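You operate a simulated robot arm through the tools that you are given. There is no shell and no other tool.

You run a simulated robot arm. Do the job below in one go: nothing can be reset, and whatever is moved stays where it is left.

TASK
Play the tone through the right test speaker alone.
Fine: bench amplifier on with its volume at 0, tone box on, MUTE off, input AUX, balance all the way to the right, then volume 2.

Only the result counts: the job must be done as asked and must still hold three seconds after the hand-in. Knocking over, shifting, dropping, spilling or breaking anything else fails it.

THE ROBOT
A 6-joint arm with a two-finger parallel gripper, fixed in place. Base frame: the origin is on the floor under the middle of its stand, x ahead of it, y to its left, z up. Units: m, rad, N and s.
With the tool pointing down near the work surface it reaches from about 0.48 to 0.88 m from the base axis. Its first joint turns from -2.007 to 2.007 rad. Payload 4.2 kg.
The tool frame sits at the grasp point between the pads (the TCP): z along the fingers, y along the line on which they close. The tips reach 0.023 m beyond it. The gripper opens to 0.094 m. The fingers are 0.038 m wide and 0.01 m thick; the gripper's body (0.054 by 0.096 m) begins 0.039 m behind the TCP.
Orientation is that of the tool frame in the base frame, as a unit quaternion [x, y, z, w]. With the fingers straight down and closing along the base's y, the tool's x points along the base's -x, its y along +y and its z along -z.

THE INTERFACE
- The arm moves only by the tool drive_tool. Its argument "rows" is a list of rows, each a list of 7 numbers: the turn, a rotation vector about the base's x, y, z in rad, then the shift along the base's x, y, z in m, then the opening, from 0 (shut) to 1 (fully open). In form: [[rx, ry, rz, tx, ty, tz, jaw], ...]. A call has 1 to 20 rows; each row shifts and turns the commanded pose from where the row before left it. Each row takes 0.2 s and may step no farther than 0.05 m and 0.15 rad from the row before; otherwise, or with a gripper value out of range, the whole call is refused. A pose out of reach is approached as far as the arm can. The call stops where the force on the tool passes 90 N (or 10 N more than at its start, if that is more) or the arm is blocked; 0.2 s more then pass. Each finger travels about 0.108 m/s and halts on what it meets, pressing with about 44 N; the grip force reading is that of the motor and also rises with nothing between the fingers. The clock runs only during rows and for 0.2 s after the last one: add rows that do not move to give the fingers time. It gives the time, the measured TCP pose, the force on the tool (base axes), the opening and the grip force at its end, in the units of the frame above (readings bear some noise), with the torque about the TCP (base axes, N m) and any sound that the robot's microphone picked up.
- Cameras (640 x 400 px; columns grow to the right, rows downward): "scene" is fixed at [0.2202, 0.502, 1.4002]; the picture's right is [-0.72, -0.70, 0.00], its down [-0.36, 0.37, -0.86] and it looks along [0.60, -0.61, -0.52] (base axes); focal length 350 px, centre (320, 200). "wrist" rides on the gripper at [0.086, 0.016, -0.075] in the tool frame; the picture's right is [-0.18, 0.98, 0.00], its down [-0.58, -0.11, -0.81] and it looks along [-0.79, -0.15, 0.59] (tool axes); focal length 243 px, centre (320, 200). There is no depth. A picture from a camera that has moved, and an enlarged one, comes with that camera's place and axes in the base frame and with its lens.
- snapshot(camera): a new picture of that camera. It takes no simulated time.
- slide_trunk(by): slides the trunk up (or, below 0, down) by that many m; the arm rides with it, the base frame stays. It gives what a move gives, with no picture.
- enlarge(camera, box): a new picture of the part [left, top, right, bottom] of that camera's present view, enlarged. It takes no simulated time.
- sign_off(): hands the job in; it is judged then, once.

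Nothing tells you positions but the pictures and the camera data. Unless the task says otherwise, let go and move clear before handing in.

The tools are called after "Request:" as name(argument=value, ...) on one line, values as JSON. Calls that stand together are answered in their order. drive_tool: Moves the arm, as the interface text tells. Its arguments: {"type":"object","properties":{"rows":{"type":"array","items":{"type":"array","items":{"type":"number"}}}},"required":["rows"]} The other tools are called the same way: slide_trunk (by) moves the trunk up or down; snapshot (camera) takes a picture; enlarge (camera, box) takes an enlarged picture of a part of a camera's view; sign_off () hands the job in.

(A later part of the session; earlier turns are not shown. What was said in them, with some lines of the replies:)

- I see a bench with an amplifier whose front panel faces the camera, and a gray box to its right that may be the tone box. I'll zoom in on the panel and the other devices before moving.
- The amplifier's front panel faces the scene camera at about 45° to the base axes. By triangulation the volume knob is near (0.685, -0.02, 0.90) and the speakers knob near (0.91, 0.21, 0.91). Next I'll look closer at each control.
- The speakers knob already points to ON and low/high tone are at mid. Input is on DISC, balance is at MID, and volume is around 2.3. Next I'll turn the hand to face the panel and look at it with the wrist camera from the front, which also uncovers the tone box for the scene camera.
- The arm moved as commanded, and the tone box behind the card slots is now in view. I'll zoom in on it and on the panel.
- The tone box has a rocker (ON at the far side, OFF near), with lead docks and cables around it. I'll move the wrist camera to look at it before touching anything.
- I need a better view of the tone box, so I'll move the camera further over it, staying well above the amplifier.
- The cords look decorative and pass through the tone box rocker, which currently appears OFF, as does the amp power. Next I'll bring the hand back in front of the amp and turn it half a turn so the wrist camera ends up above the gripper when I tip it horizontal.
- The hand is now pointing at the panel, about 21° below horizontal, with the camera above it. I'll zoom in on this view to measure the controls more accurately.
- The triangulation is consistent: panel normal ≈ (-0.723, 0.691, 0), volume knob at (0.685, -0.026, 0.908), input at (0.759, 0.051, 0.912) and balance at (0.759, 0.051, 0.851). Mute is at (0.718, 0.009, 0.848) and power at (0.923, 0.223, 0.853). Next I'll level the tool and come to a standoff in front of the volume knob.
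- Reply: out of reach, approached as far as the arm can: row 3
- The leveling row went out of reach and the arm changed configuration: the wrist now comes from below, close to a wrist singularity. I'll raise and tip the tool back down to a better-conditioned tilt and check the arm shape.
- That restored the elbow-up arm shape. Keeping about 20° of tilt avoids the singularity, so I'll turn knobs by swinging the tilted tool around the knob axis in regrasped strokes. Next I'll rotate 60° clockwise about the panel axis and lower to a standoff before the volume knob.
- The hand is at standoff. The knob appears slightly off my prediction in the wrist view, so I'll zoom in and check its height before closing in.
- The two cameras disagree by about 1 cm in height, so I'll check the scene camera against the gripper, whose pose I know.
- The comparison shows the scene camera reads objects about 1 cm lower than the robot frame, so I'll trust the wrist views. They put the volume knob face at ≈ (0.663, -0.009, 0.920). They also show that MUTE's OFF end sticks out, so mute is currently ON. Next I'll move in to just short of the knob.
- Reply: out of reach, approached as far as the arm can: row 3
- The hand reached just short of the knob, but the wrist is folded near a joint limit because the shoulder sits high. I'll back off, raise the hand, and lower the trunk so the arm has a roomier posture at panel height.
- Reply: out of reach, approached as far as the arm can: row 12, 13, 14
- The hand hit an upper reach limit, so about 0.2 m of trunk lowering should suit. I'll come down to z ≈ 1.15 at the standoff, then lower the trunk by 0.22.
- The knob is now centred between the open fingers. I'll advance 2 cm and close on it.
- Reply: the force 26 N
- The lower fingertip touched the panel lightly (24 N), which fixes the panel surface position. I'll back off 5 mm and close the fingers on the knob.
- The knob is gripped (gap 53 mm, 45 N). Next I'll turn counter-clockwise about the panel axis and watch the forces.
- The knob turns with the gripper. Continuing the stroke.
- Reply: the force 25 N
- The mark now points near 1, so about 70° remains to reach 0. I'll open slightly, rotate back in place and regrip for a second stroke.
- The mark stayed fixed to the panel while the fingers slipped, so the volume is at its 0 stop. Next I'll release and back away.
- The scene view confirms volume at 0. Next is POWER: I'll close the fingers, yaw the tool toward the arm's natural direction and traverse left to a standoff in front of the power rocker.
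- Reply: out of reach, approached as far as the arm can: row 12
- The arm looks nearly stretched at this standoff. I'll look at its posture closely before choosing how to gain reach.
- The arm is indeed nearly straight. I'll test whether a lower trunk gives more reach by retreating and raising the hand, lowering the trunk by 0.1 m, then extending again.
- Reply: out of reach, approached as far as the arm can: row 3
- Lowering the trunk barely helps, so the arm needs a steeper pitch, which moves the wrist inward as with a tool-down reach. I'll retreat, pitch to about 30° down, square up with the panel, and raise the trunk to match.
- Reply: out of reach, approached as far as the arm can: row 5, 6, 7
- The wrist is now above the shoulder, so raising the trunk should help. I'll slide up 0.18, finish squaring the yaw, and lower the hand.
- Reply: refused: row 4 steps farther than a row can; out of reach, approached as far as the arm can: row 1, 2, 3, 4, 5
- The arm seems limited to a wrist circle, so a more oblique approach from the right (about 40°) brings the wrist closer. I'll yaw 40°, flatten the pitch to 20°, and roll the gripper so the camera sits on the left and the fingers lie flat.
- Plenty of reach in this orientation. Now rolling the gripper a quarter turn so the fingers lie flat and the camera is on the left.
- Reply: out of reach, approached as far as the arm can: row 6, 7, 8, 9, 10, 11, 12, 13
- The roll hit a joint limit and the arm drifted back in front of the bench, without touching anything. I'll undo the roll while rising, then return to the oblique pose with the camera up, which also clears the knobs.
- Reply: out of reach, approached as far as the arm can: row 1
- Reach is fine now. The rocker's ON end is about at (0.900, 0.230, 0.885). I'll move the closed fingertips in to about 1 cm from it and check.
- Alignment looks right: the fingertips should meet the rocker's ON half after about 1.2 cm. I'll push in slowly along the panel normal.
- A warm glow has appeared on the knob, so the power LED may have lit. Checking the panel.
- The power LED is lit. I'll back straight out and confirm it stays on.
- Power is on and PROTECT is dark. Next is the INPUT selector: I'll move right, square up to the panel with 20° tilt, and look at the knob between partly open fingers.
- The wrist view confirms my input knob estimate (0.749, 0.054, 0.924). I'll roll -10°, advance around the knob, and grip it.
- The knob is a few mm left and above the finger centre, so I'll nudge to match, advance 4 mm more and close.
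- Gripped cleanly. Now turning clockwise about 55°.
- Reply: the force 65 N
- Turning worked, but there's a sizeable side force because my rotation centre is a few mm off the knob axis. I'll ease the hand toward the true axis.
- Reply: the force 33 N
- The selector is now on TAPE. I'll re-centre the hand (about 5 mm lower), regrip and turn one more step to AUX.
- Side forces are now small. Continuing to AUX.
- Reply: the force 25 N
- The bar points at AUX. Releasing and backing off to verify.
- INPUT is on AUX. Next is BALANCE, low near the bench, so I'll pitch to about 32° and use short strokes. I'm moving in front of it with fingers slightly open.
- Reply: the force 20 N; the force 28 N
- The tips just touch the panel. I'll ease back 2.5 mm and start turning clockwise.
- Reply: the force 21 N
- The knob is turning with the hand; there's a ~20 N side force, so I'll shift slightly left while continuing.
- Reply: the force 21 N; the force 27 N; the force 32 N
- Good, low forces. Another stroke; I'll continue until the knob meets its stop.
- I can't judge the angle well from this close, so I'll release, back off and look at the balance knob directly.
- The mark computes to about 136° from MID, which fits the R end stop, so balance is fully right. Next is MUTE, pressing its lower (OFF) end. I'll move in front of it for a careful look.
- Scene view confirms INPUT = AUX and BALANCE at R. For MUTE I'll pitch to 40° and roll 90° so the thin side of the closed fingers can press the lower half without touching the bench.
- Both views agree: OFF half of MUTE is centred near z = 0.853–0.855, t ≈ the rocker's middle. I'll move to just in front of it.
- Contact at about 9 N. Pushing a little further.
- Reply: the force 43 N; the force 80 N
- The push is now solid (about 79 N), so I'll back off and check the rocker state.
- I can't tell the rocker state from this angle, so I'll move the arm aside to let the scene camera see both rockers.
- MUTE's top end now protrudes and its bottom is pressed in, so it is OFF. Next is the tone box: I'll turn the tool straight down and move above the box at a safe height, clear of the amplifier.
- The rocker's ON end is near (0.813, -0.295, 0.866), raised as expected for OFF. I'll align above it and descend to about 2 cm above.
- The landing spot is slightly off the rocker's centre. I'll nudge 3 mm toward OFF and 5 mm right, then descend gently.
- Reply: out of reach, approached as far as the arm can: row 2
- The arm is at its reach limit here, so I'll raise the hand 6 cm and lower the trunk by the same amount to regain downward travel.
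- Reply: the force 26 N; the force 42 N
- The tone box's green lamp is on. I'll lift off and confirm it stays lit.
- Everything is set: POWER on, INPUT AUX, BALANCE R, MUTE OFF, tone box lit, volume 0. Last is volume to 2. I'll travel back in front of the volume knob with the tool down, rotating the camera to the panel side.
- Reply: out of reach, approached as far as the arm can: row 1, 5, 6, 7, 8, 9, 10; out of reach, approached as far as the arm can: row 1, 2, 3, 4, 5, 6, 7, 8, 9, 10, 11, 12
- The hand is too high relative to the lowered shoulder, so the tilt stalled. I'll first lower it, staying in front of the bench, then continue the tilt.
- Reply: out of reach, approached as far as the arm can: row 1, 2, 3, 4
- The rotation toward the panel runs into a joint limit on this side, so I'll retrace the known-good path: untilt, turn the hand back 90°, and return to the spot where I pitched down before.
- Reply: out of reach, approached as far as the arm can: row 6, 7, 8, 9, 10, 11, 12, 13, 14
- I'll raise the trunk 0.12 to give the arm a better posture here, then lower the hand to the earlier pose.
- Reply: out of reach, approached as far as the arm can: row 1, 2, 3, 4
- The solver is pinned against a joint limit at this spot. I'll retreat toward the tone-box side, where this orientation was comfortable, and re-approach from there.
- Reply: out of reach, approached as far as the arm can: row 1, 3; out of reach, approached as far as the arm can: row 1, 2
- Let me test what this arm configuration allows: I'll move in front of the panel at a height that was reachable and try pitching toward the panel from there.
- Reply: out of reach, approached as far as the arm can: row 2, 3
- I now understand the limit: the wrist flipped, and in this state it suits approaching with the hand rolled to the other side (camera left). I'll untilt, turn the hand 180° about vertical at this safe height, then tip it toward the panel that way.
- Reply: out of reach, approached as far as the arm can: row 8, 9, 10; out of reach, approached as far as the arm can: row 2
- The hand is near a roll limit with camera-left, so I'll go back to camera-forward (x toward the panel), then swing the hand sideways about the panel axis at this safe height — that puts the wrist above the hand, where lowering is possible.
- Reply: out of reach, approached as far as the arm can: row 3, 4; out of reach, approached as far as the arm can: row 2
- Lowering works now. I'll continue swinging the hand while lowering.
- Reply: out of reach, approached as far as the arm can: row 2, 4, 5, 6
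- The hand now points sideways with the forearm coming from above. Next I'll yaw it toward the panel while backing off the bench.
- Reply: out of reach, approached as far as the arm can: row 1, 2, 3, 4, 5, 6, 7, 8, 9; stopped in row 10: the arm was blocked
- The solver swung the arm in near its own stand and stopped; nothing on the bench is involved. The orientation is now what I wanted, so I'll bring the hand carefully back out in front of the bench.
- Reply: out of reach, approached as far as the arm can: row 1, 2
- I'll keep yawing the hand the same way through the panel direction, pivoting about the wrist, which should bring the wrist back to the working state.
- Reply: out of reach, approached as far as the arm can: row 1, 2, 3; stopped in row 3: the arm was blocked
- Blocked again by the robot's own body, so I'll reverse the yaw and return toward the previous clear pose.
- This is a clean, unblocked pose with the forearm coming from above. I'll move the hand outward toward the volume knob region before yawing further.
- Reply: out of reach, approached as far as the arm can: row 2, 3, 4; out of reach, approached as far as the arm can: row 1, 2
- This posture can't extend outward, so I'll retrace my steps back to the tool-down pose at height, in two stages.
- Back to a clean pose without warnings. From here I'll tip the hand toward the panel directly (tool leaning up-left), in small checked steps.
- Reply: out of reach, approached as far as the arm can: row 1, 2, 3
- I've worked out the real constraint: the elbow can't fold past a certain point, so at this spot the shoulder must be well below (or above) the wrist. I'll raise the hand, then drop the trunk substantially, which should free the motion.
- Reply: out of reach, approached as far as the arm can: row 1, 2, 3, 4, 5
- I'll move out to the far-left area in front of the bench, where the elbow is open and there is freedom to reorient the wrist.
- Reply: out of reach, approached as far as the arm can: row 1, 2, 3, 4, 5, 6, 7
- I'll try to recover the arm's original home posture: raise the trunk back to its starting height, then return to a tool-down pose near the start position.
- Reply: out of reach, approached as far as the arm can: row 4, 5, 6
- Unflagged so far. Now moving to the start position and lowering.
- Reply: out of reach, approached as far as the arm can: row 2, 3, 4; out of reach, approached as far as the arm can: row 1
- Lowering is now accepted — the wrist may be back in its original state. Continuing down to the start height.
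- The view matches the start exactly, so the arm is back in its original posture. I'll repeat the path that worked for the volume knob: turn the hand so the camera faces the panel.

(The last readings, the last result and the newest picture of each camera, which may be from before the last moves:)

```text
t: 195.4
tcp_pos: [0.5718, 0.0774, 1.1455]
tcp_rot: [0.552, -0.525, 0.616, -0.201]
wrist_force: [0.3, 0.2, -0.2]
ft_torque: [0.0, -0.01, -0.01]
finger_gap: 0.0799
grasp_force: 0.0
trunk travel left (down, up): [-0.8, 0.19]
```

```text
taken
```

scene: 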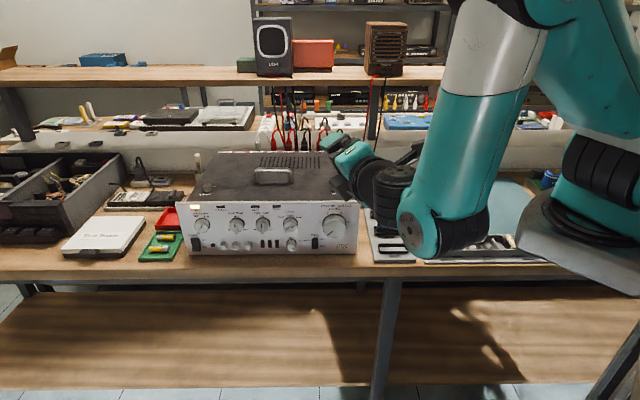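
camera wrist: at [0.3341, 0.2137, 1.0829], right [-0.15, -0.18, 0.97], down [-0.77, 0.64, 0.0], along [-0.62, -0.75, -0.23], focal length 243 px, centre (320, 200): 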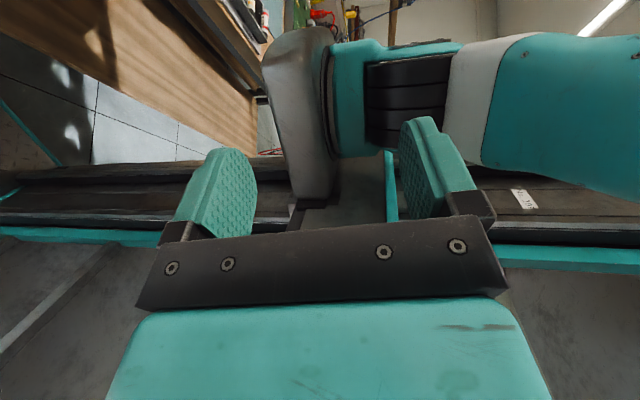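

All without warnings. Lowering the trunk to bring the hand level with the volume knob, as before.

Request:
slide_trunk(by=-0.22)

Request:
snapshot(camera="wrist")

Request:
enlarge(camera="scene", box=[180, 190, 360, 260])

```text
t: 197.7
tcp_pos: [0.572, 0.0777, 0.9246]
tcp_rot: [0.552, -0.525, 0.617, -0.201]
wrist_force: [-0.1, -0.1, -0.3]
ft_torque: [0.04, -0.02, 0.01]
finger_gap: 0.0797
grasp_force: 0.0
trunk travel left (down, up): [-0.58, 0.41]
```

```text
taken
camera wrist: at [0.4724, 0.0317, 0.9645], right [-0.27, -0.21, -0.94], down [-0.5, 0.86, -0.05], along [0.82, 0.46, -0.34], focal length 243 px, centre (320, 200)
```

wrist: 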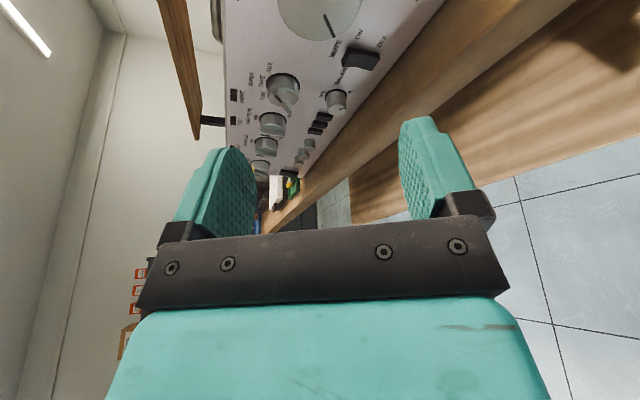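

```text
3.56 times, centred on (270, 225) of scene
camera zoom: at [0.2202, 0.502, 1.4002], right [-0.72, -0.7, 0.0], down [-0.36, 0.37, -0.86], along [0.6, -0.61, -0.52], focal length 1244 px, centre (498, 111)
```

zoom: 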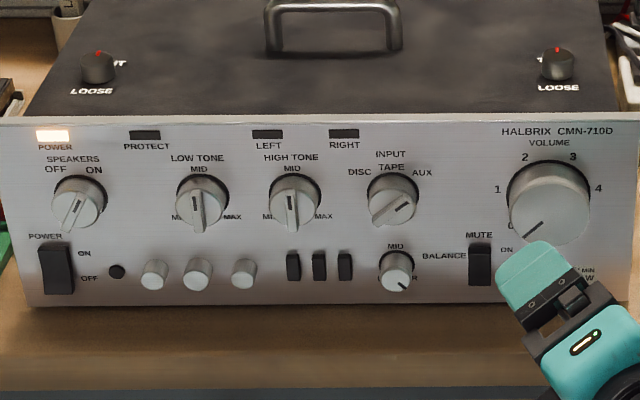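

The panel state is intact with power on. I'll approach the volume knob along the same line as before.

Request:
drive_tool(rows=[[0, 0, 0, 0.0238, -0.0226, -0.0015, 0.85], [0, 0, 0, 0.0238, -0.0226, -0.0015, 0.85], [0, 0, 0, 0.0238, -0.0226, -0.0015, 0.85], [0, 0, 0, 0, 0, 0, 0.85]])

Request:
snapshot(camera="wrist")

```text
t: 198.7
tcp_pos: [0.6448, 0.0112, 0.9204]
tcp_rot: [0.552, -0.525, 0.615, -0.202]
wrist_force: [0.2, -0.7, 0.0]
ft_torque: [-0.02, 0.03, 0.02]
finger_gap: 0.0795
grasp_force: 0.0
trunk travel left (down, up): [-0.58, 0.41]
```

```text
taken
camera wrist: at [0.5452, -0.0354, 0.9596], right [-0.27, -0.21, -0.94], down [-0.5, 0.86, -0.05], along [0.82, 0.46, -0.34], focal length 243 px, centre (320, 200)
```

wrist: 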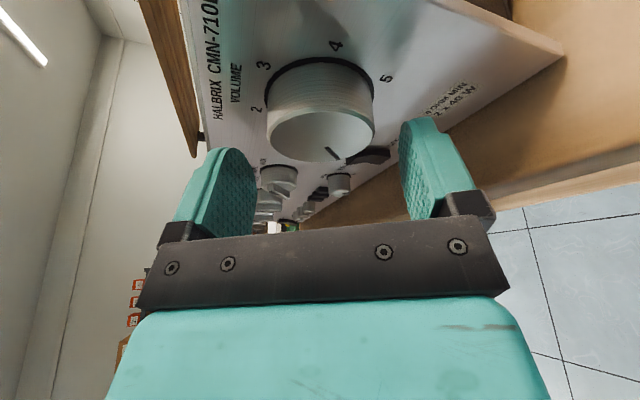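

Request:
drive_tool(rows=[[0, 0, 0, 0.0054, -0.0056, -0.0005, 0.85], [0, 0, 0, 0.0053, -0.0056, -0.0005, 0.85], [0, 0, 0, 0, 0, 0, 0.85]])

Request:
drive_tool(rows=[[-0.0954, 0.0912, 0, 0, 0, 0, 0.85], [-0.0954, 0.0912, 0, 0, 0, 0, 0.85], [-0.0954, 0.0912, 0, 0, 0, 0, 0.85], [-0.0954, 0.0912, 0, 0, 0, 0, 0.85], [-0.0954, 0.0912, 0, 0, 0, 0, 0.85], [-0.0954, 0.0912, 0, 0, 0, 0, 0.85], [-0.0954, 0.0912, 0, 0, 0, 0, 0.85], [-0.0954, 0.0912, 0, 0, 0, 0, 0.85], [-0.0954, 0.0912, 0, 0, 0, 0, 0.85], [0, 0, 0, 0, 0, 0, 0.85]])

Request:
snapshot(camera="wrist")

```text
t: 199.5
tcp_pos: [0.655, -0.0004, 0.9198]
tcp_rot: [0.552, -0.524, 0.616, -0.201]
wrist_force: [-0.2, 0.0, 0.3]
ft_torque: [0.01, 0.01, 0.0]
finger_gap: 0.0802
grasp_force: 0.0
trunk travel left (down, up): [-0.58, 0.41]
```

```text
t: 201.7
tcp_pos: [0.653, -0.0026, 0.9201]
tcp_rot: [0.778, -0.263, 0.509, 0.26]
wrist_force: [0.0, -0.1, 0.2]
ft_torque: [0.03, 0.01, 0.02]
finger_gap: 0.0802
grasp_force: 0.0
trunk travel left (down, up): [-0.58, 0.41]
```

```text
taken
camera wrist: at [0.6228, 0.0241, 1.0283], right [-0.73, -0.69, -0.04], down [-0.65, 0.7, -0.28], along [0.21, -0.18, -0.96], focal length 243 px, centre (320, 200)
```

wrist: 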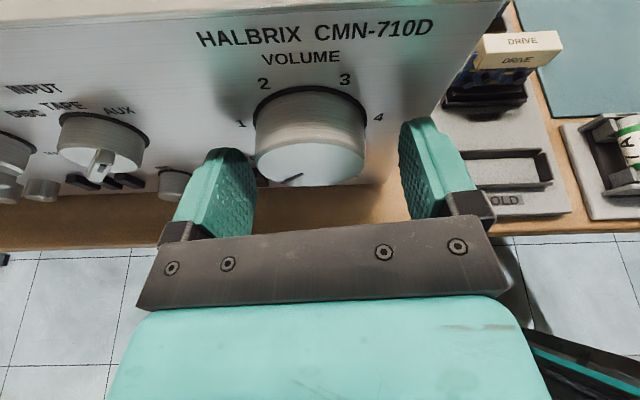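

Around the knob at 0. Now gripping and turning clockwise for the first stroke.

Request:
drive_tool(rows=[[0, 0, 0, 0, 0, 0, 0.4], [0, 0, 0, 0, 0, 0, 0.4], [0, 0, 0, 0, 0, 0, 0.4]])

Request:
drive_tool(rows=[[0.0954, -0.0912, 0, 0, 0, 0, 0.4], [0.0954, -0.0912, 0, 0, 0, 0, 0.4], [0.0954, -0.0912, 0, 0, 0, 0, 0.4]])

Request:
enlarge(camera="wrist", box=[220, 60, 420, 220])

```text
t: 202.5
tcp_pos: [0.6551, 0.0012, 0.9197]
tcp_rot: [0.777, -0.262, 0.511, 0.257]
wrist_force: [35.5, 25.5, 5.0]
ft_torque: [0.44, 0.34, -0.71]
finger_gap: 0.0533
grasp_force: 45.2
trunk travel left (down, up): [-0.58, 0.41]
```

```text
t: 203.3
tcp_pos: [0.6552, 0.0001, 0.9188]
tcp_rot: [0.729, -0.365, 0.569, 0.106]
wrist_force: [30.9, 29.4, 3.3]
ft_torque: [-0.49, -0.49, -0.42]
finger_gap: 0.0534
grasp_force: 44.9
trunk travel left (down, up): [-0.58, 0.41]
```

```text
2.50 times, centred on (320, 140) of wrist
camera zoom: at [0.5953, -0.0044, 1.0188], right [-0.66, -0.62, -0.43], down [-0.59, 0.78, -0.23], along [0.47, 0.1, -0.87], focal length 606 px, centre (320, 350)
```

zoom: 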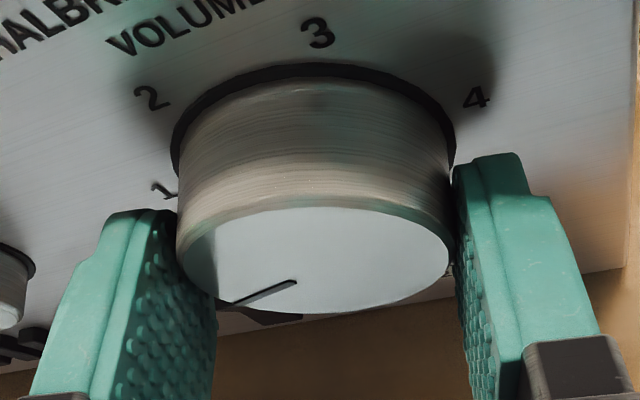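

Turning works; a ~40 N side load means I'm a few mm right of the axis, so I'll shift left while continuing.

Request:
drive_tool(rows=[[0, 0, 0, 0.0024, 0.0025, 0, 0.4], [0.0954, -0.0912, 0, 0, 0, 0, 0.4], [0.0954, -0.0912, 0, 0, 0, 0, 0.4], [0.0954, -0.0912, 0, 0, 0, 0, 0.4]])

Request:
drive_tool(rows=[[0.0954, -0.0912, 0, 0, 0, 0, 0.4], [0.0954, -0.0912, 0, 0, 0, 0, 0.4], [0.0954, -0.0912, 0, 0, 0, 0, 0.4], [0, 0, 0, 0, 0, 0, 0.4]])

Request:
snapshot(camera="wrist")

Request:
snapshot(camera="scene")

```text
t: 204.3
tcp_pos: [0.6558, -0.0004, 0.9189]
tcp_rot: [0.653, -0.455, 0.603, -0.048]
wrist_force: [-11.9, 12.7, -6.6]
ft_torque: [-0.18, -0.17, -1.13]
finger_gap: 0.0532
grasp_force: 45.6
trunk travel left (down, up): [-0.58, 0.41]
```

```text
t: 205.3
tcp_pos: [0.6551, -0.0007, 0.9186]
tcp_rot: [0.552, -0.527, 0.614, -0.201]
wrist_force: [-23.9, 1.7, -16.1]
ft_torque: [0.5, 0.55, -1.29]
finger_gap: 0.053
grasp_force: 45.2
trunk travel left (down, up): [-0.58, 0.41]
```

```text
taken
camera wrist: at [0.5562, -0.046, 0.958], right [-0.27, -0.21, -0.94], down [-0.5, 0.86, -0.05], along [0.82, 0.46, -0.34], focal length 243 px, centre (320, 200)
```

wrist: 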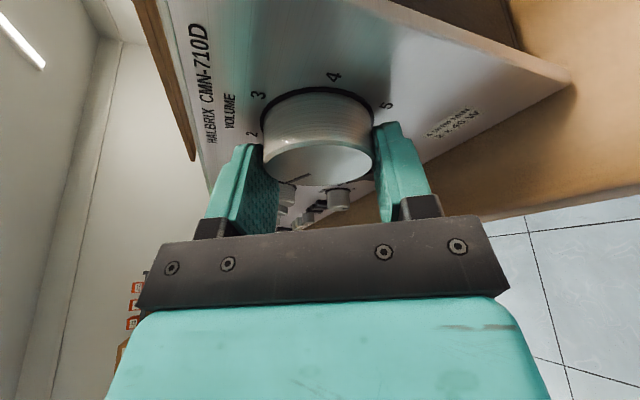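

```text
taken
```

scene: 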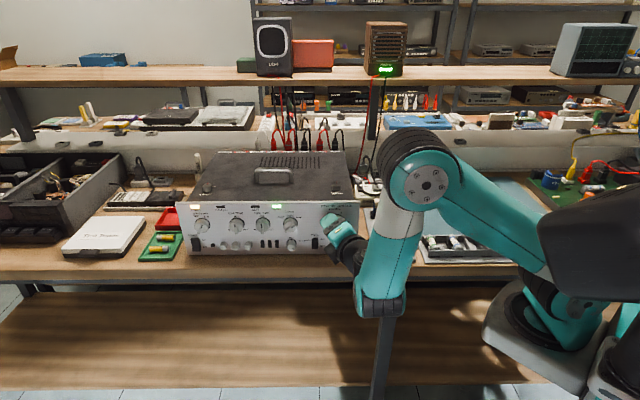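

The RIGHT indicator on the amp and the right speaker's lamp are green, with LEFT dark. The volume is now about 1.25. I'll regrip for the remaining ~40°.

Request:
drive_tool(rows=[[0, 0, 0, 0, 0, 0, 0.85], [0, 0, 0, 0, 0, 0, 0.85], [-0.0954, 0.0912, 0, 0, 0, 0, 0.85], [-0.0954, 0.0912, 0, 0, 0, 0, 0.85], [-0.0954, 0.0912, 0, 0, 0, 0, 0.85], [-0.0954, 0.0912, 0, 0, 0, 0, 0.85], [-0.0954, 0.0912, 0, 0, 0, 0, 0.85], [-0.0954, 0.0912, 0, 0, 0, 0, 0.85], [0, 0, 0, 0, 0, 0, 0.85]])

Request:
enlarge(camera="wrist", box=[220, 60, 420, 220])

Request:
enlarge(camera="scene", box=[290, 190, 370, 260])

```text
t: 207.3
tcp_pos: [0.6568, 0.0005, 0.9181]
tcp_rot: [0.73, -0.366, 0.567, 0.109]
wrist_force: [-0.2, -0.6, 0.3]
ft_torque: [0.0, 0.0, 0.0]
finger_gap: 0.0799
grasp_force: 0.0
trunk travel left (down, up): [-0.58, 0.41]
```

```text
2.50 times, centred on (320, 140) of wrist
camera zoom: at [0.5974, -0.0037, 1.0194], right [-0.66, -0.62, -0.42], down [-0.58, 0.78, -0.23], along [0.47, 0.09, -0.88], focal length 606 px, centre (320, 350)
```

zoom: 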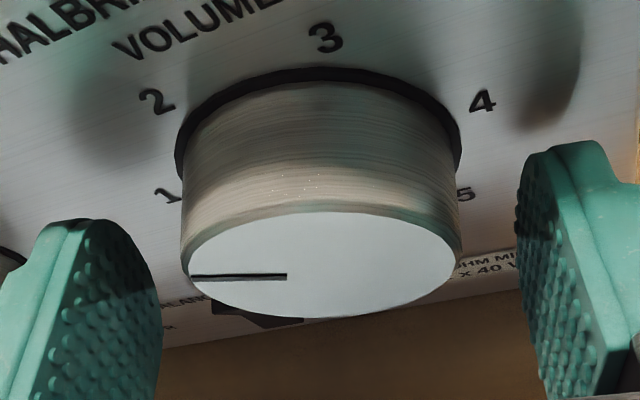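

```text
5.71 times, centred on (330, 225) of scene
camera zoom: at [0.2202, 0.502, 1.4002], right [-0.72, -0.7, 0.0], down [-0.36, 0.37, -0.86], along [0.6, -0.61, -0.52], focal length 2000 px, centre (263, 57)
```

zoom: 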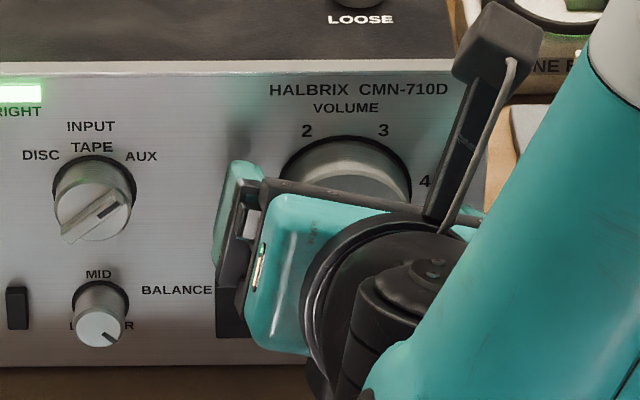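

The mark measures about 35° short of the "2" label in this view. I'll grip and turn 35°, then check.

Request:
drive_tool(rows=[[0, 0, 0, 0, 0, 0, 0.4], [0, 0, 0, 0, 0, 0, 0.4], [0, 0, 0, 0, 0, 0, 0.4], [0.0884, -0.0845, 0, 0, 0, 0, 0.4], [0.0884, -0.0845, 0, 0, 0, 0, 0.4], [0.0884, -0.0845, 0, 0, 0, 0, 0.4], [0.0884, -0.0845, 0, 0, 0, 0, 0.4], [0.0884, -0.0845, 0, 0, 0, 0, 0.4], [0, 0, 0, 0, 0, 0, 0.4]])

Request:
drive_tool(rows=[[0, 0, 0, 0, 0, 0, 0.85], [0, 0, 0, 0, 0, 0, 0.85], [-0.0954, 0.0912, 0, 0, 0, 0, 0.85], [-0.0954, 0.0912, 0, 0, 0, 0, 0.85], [-0.0954, 0.0912, 0, 0, 0, 0, 0.85], [-0.0954, 0.0912, 0, 0, 0, 0, 0.85], [0, 0, 0, 0, 0, 0, 0.85]])

Request:
enlarge(camera="wrist", box=[220, 60, 420, 220])

```text
t: 209.3
tcp_pos: [0.656, -0.0007, 0.9184]
tcp_rot: [0.602, -0.496, 0.612, -0.13]
wrist_force: [-10.4, -11.2, -13.4]
ft_torque: [0.28, 0.3, -1.24]
finger_gap: 0.053
grasp_force: 44.5
trunk travel left (down, up): [-0.58, 0.41]
```

```text
t: 210.9
tcp_pos: [0.6563, 0.0009, 0.9194]
tcp_rot: [0.716, -0.385, 0.577, 0.077]
wrist_force: [0.5, -1.0, 0.4]
ft_torque: [0.01, 0.04, 0.03]
finger_gap: 0.0801
grasp_force: 0.1
trunk travel left (down, up): [-0.58, 0.41]
```

```text
2.50 times, centred on (320, 140) of wrist
camera zoom: at [0.5916, -0.0091, 1.0157], right [-0.64, -0.59, -0.49], down [-0.57, 0.79, -0.22], along [0.52, 0.14, -0.84], focal length 606 px, centre (320, 350)
```

zoom: 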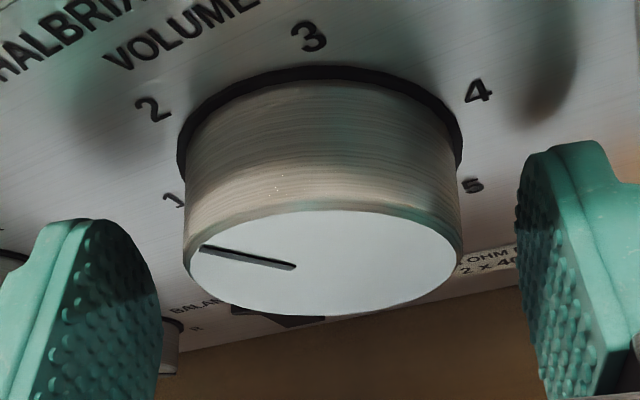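

The mark now measures about -28°, which is the "2" position. I'll back away along the panel normal and verify from the scene camera.

Request:
drive_tool(rows=[[0, 0, 0, -0.0217, 0.0207, 0, 0.85], [0, 0, 0, -0.0289, 0.0276, 0, 0.85], [0, 0, 0, -0.0289, 0.0276, 0.01, 0.85], [0, 0, 0, -0.02, 0.02, 0.03, 0.85], [0, 0, 0, 0, 0, 0.04, 0.85], [0, 0, 0, 0, 0, 0.04, 0.85], [0, 0, 0, 0, 0, 0.04, 0.85], [0, 0, 0, 0, 0, 0, 0.85]])

Request:
snapshot(camera="scene")

Request:
enlarge(camera="scene", box=[280, 195, 360, 255])

Request:
enlarge(camera="wrist", box=[160, 0, 480, 200])

```text
t: 212.7
tcp_pos: [0.5592, 0.0927, 1.0772]
tcp_rot: [0.717, -0.386, 0.576, 0.075]
wrist_force: [0.2, -0.5, 0.1]
ft_torque: [0.0, 0.0, 0.0]
finger_gap: 0.0799
grasp_force: 0.1
out of reach, approached as far as the arm can: row 7
trunk travel left (down, up): [-0.58, 0.41]
```

```text
taken
```

scene: 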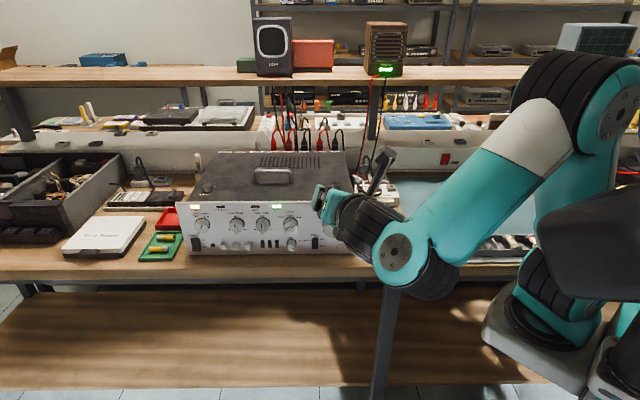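

```text
6.67 times, centred on (320, 225) of scene
camera zoom: at [0.2202, 0.502, 1.4002], right [-0.72, -0.7, 0.0], down [-0.36, 0.37, -0.86], along [0.6, -0.61, -0.52], focal length 2333 px, centre (320, 33)
```

zoom: 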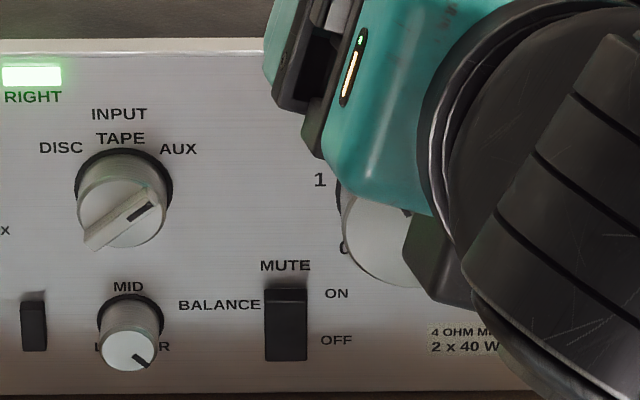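

```text
2.00 times, centred on (320, 100) of wrist
camera zoom: at [0.4944, 0.0822, 1.1736], right [-0.64, -0.59, -0.49], down [-0.57, 0.79, -0.21], along [0.52, 0.15, -0.84], focal length 485 px, centre (320, 400)
```

zoom: 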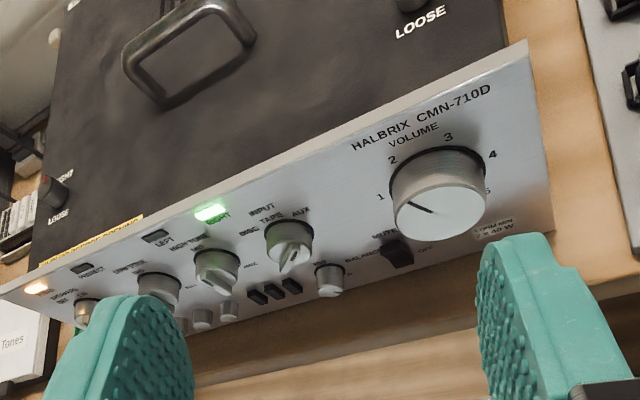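

Request:
enlarge(camera="wrist", box=[330, 50, 430, 130])

```text
5.00 times, centred on (380, 90) of wrist
camera zoom: at [0.4944, 0.0822, 1.1736], right [-0.64, -0.59, -0.49], down [-0.57, 0.79, -0.21], along [0.52, 0.15, -0.84], focal length 1213 px, centre (20, 750)
```

zoom: 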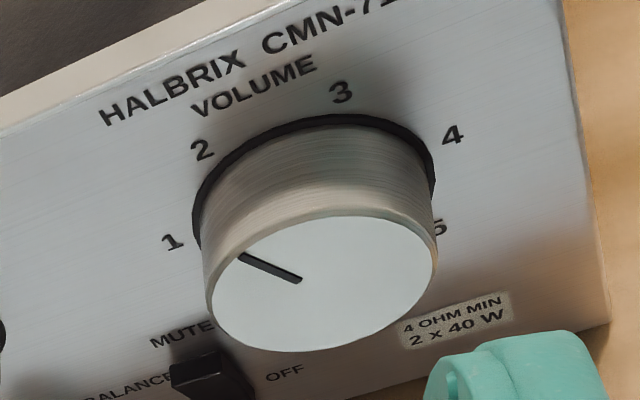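

Measured against the labels, the mark sits at -28.8° with "2" at -28°, i.e. volume 2.0. I'll check the speakers, indicators, and that nothing else moved.

Request:
enlarge(camera="scene", box=[230, 0, 430, 160])

Request:
enlarge(camera="scene", box=[170, 190, 370, 270])

Request:
enlarge(camera="scene", box=[340, 160, 440, 270])

```text
2.50 times, centred on (330, 80) of scene
camera zoom: at [0.2202, 0.502, 1.4002], right [-0.72, -0.7, 0.0], down [-0.36, 0.37, -0.86], along [0.6, -0.61, -0.52], focal length 875 px, centre (295, 500)
```

zoom: 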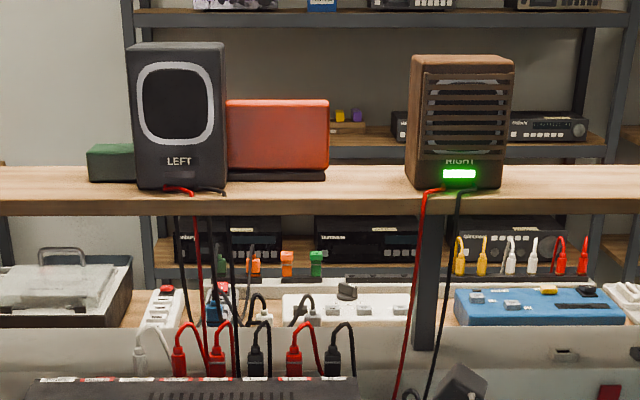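

```text
3.20 times, centred on (270, 230) of scene
camera zoom: at [0.2202, 0.502, 1.4002], right [-0.72, -0.7, 0.0], down [-0.36, 0.37, -0.86], along [0.6, -0.61, -0.52], focal length 1120 px, centre (480, 104)
```

zoom: 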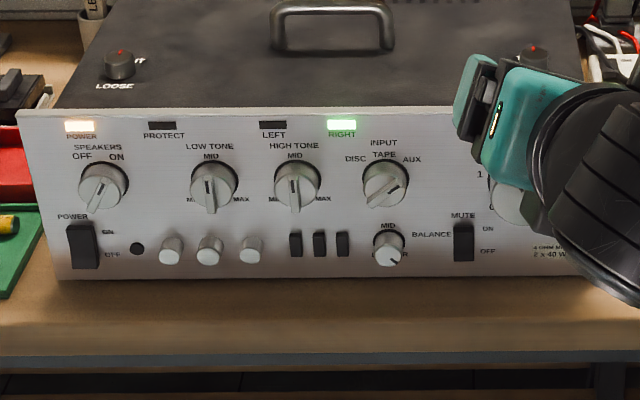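

```text
3.64 times, centred on (390, 215) of scene
camera zoom: at [0.2202, 0.502, 1.4002], right [-0.72, -0.7, 0.0], down [-0.36, 0.37, -0.86], along [0.6, -0.61, -0.52], focal length 1273 px, centre (66, 146)
```

zoom: 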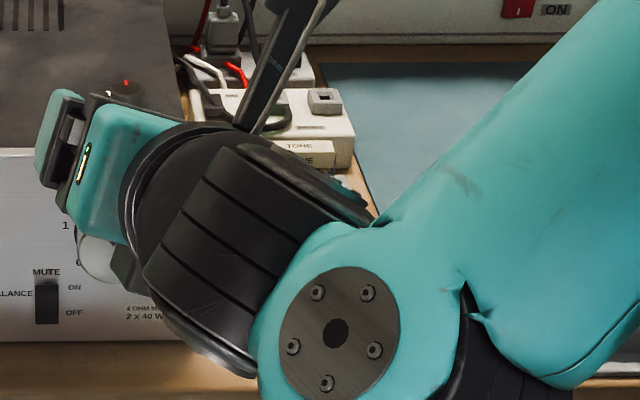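

Only the right speaker is lit, PROTECT and LEFT are dark, and the amplifier hasn't moved. I'll idle a few seconds to confirm the state holds before handing in.

Request:
drive_tool(rows=[[0, 0, 0, 0, 0, 0, 0.85], [0, 0, 0, 0, 0, 0, 0.85], [0, 0, 0, 0, 0, 0, 0.85], [0, 0, 0, 0, 0, 0, 0.85], [0, 0, 0, 0, 0, 0, 0.85], [0, 0, 0, 0, 0, 0, 0.85], [0, 0, 0, 0, 0, 0, 0.85], [0, 0, 0, 0, 0, 0, 0.85], [0, 0, 0, 0, 0, 0, 0.85], [0, 0, 0, 0, 0, 0, 0.85], [0, 0, 0, 0, 0, 0, 0.85], [0, 0, 0, 0, 0, 0, 0.85], [0, 0, 0, 0, 0, 0, 0.85], [0, 0, 0, 0, 0, 0, 0.85], [0, 0, 0, 0, 0, 0, 0.85]])

Request:
snapshot(camera="scene")

```text
t: 215.9
tcp_pos: [0.5589, 0.0924, 1.0771]
tcp_rot: [0.717, -0.384, 0.577, 0.075]
wrist_force: [-0.4, -0.5, -0.2]
ft_torque: [0.02, -0.03, 0.04]
finger_gap: 0.08
grasp_force: 0.0
trunk travel left (down, up): [-0.58, 0.41]
```

```text
taken
```

scene: 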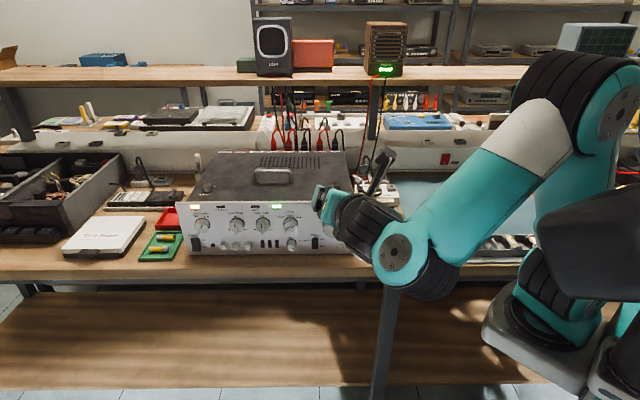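

The state holds: power is on, the right channel and right speaker are lit, and the left is dark. Volume is at 2, balance at R, input on AUX, MUTE off and the tone box on. The hand is clear, so I'm handing in the job.

Request:
sign_off()

```text
The job is handed in.
```

The tone should be playing through the right speaker alone. The amplifier's RIGHT lamp and the right speaker's lamp are both green, and the LEFT lamps are dark. The microphone reported no sound at any point, so I'm relying on the lamps.

- **Amplifier:** I turned the volume to its 0 stop before switching the power on. The POWER lamp is lit and PROTECT is dark.
- **Tone box:** it is on, and its green lamp is lit.
- **MUTE and input:** MUTE is off, and the input is on AUX.
- **Balance:** it is turned fully right to its stop.
- **Volume:** I set it last. The mark is within about 1° of the "2" label.

SPEAKERS was already on, and I left the tone knobs at mid. The pictures show nothing else knocked or shifted, and the lamps still looked the same after three idle seconds. The arm was clear of the bench when I handed in.
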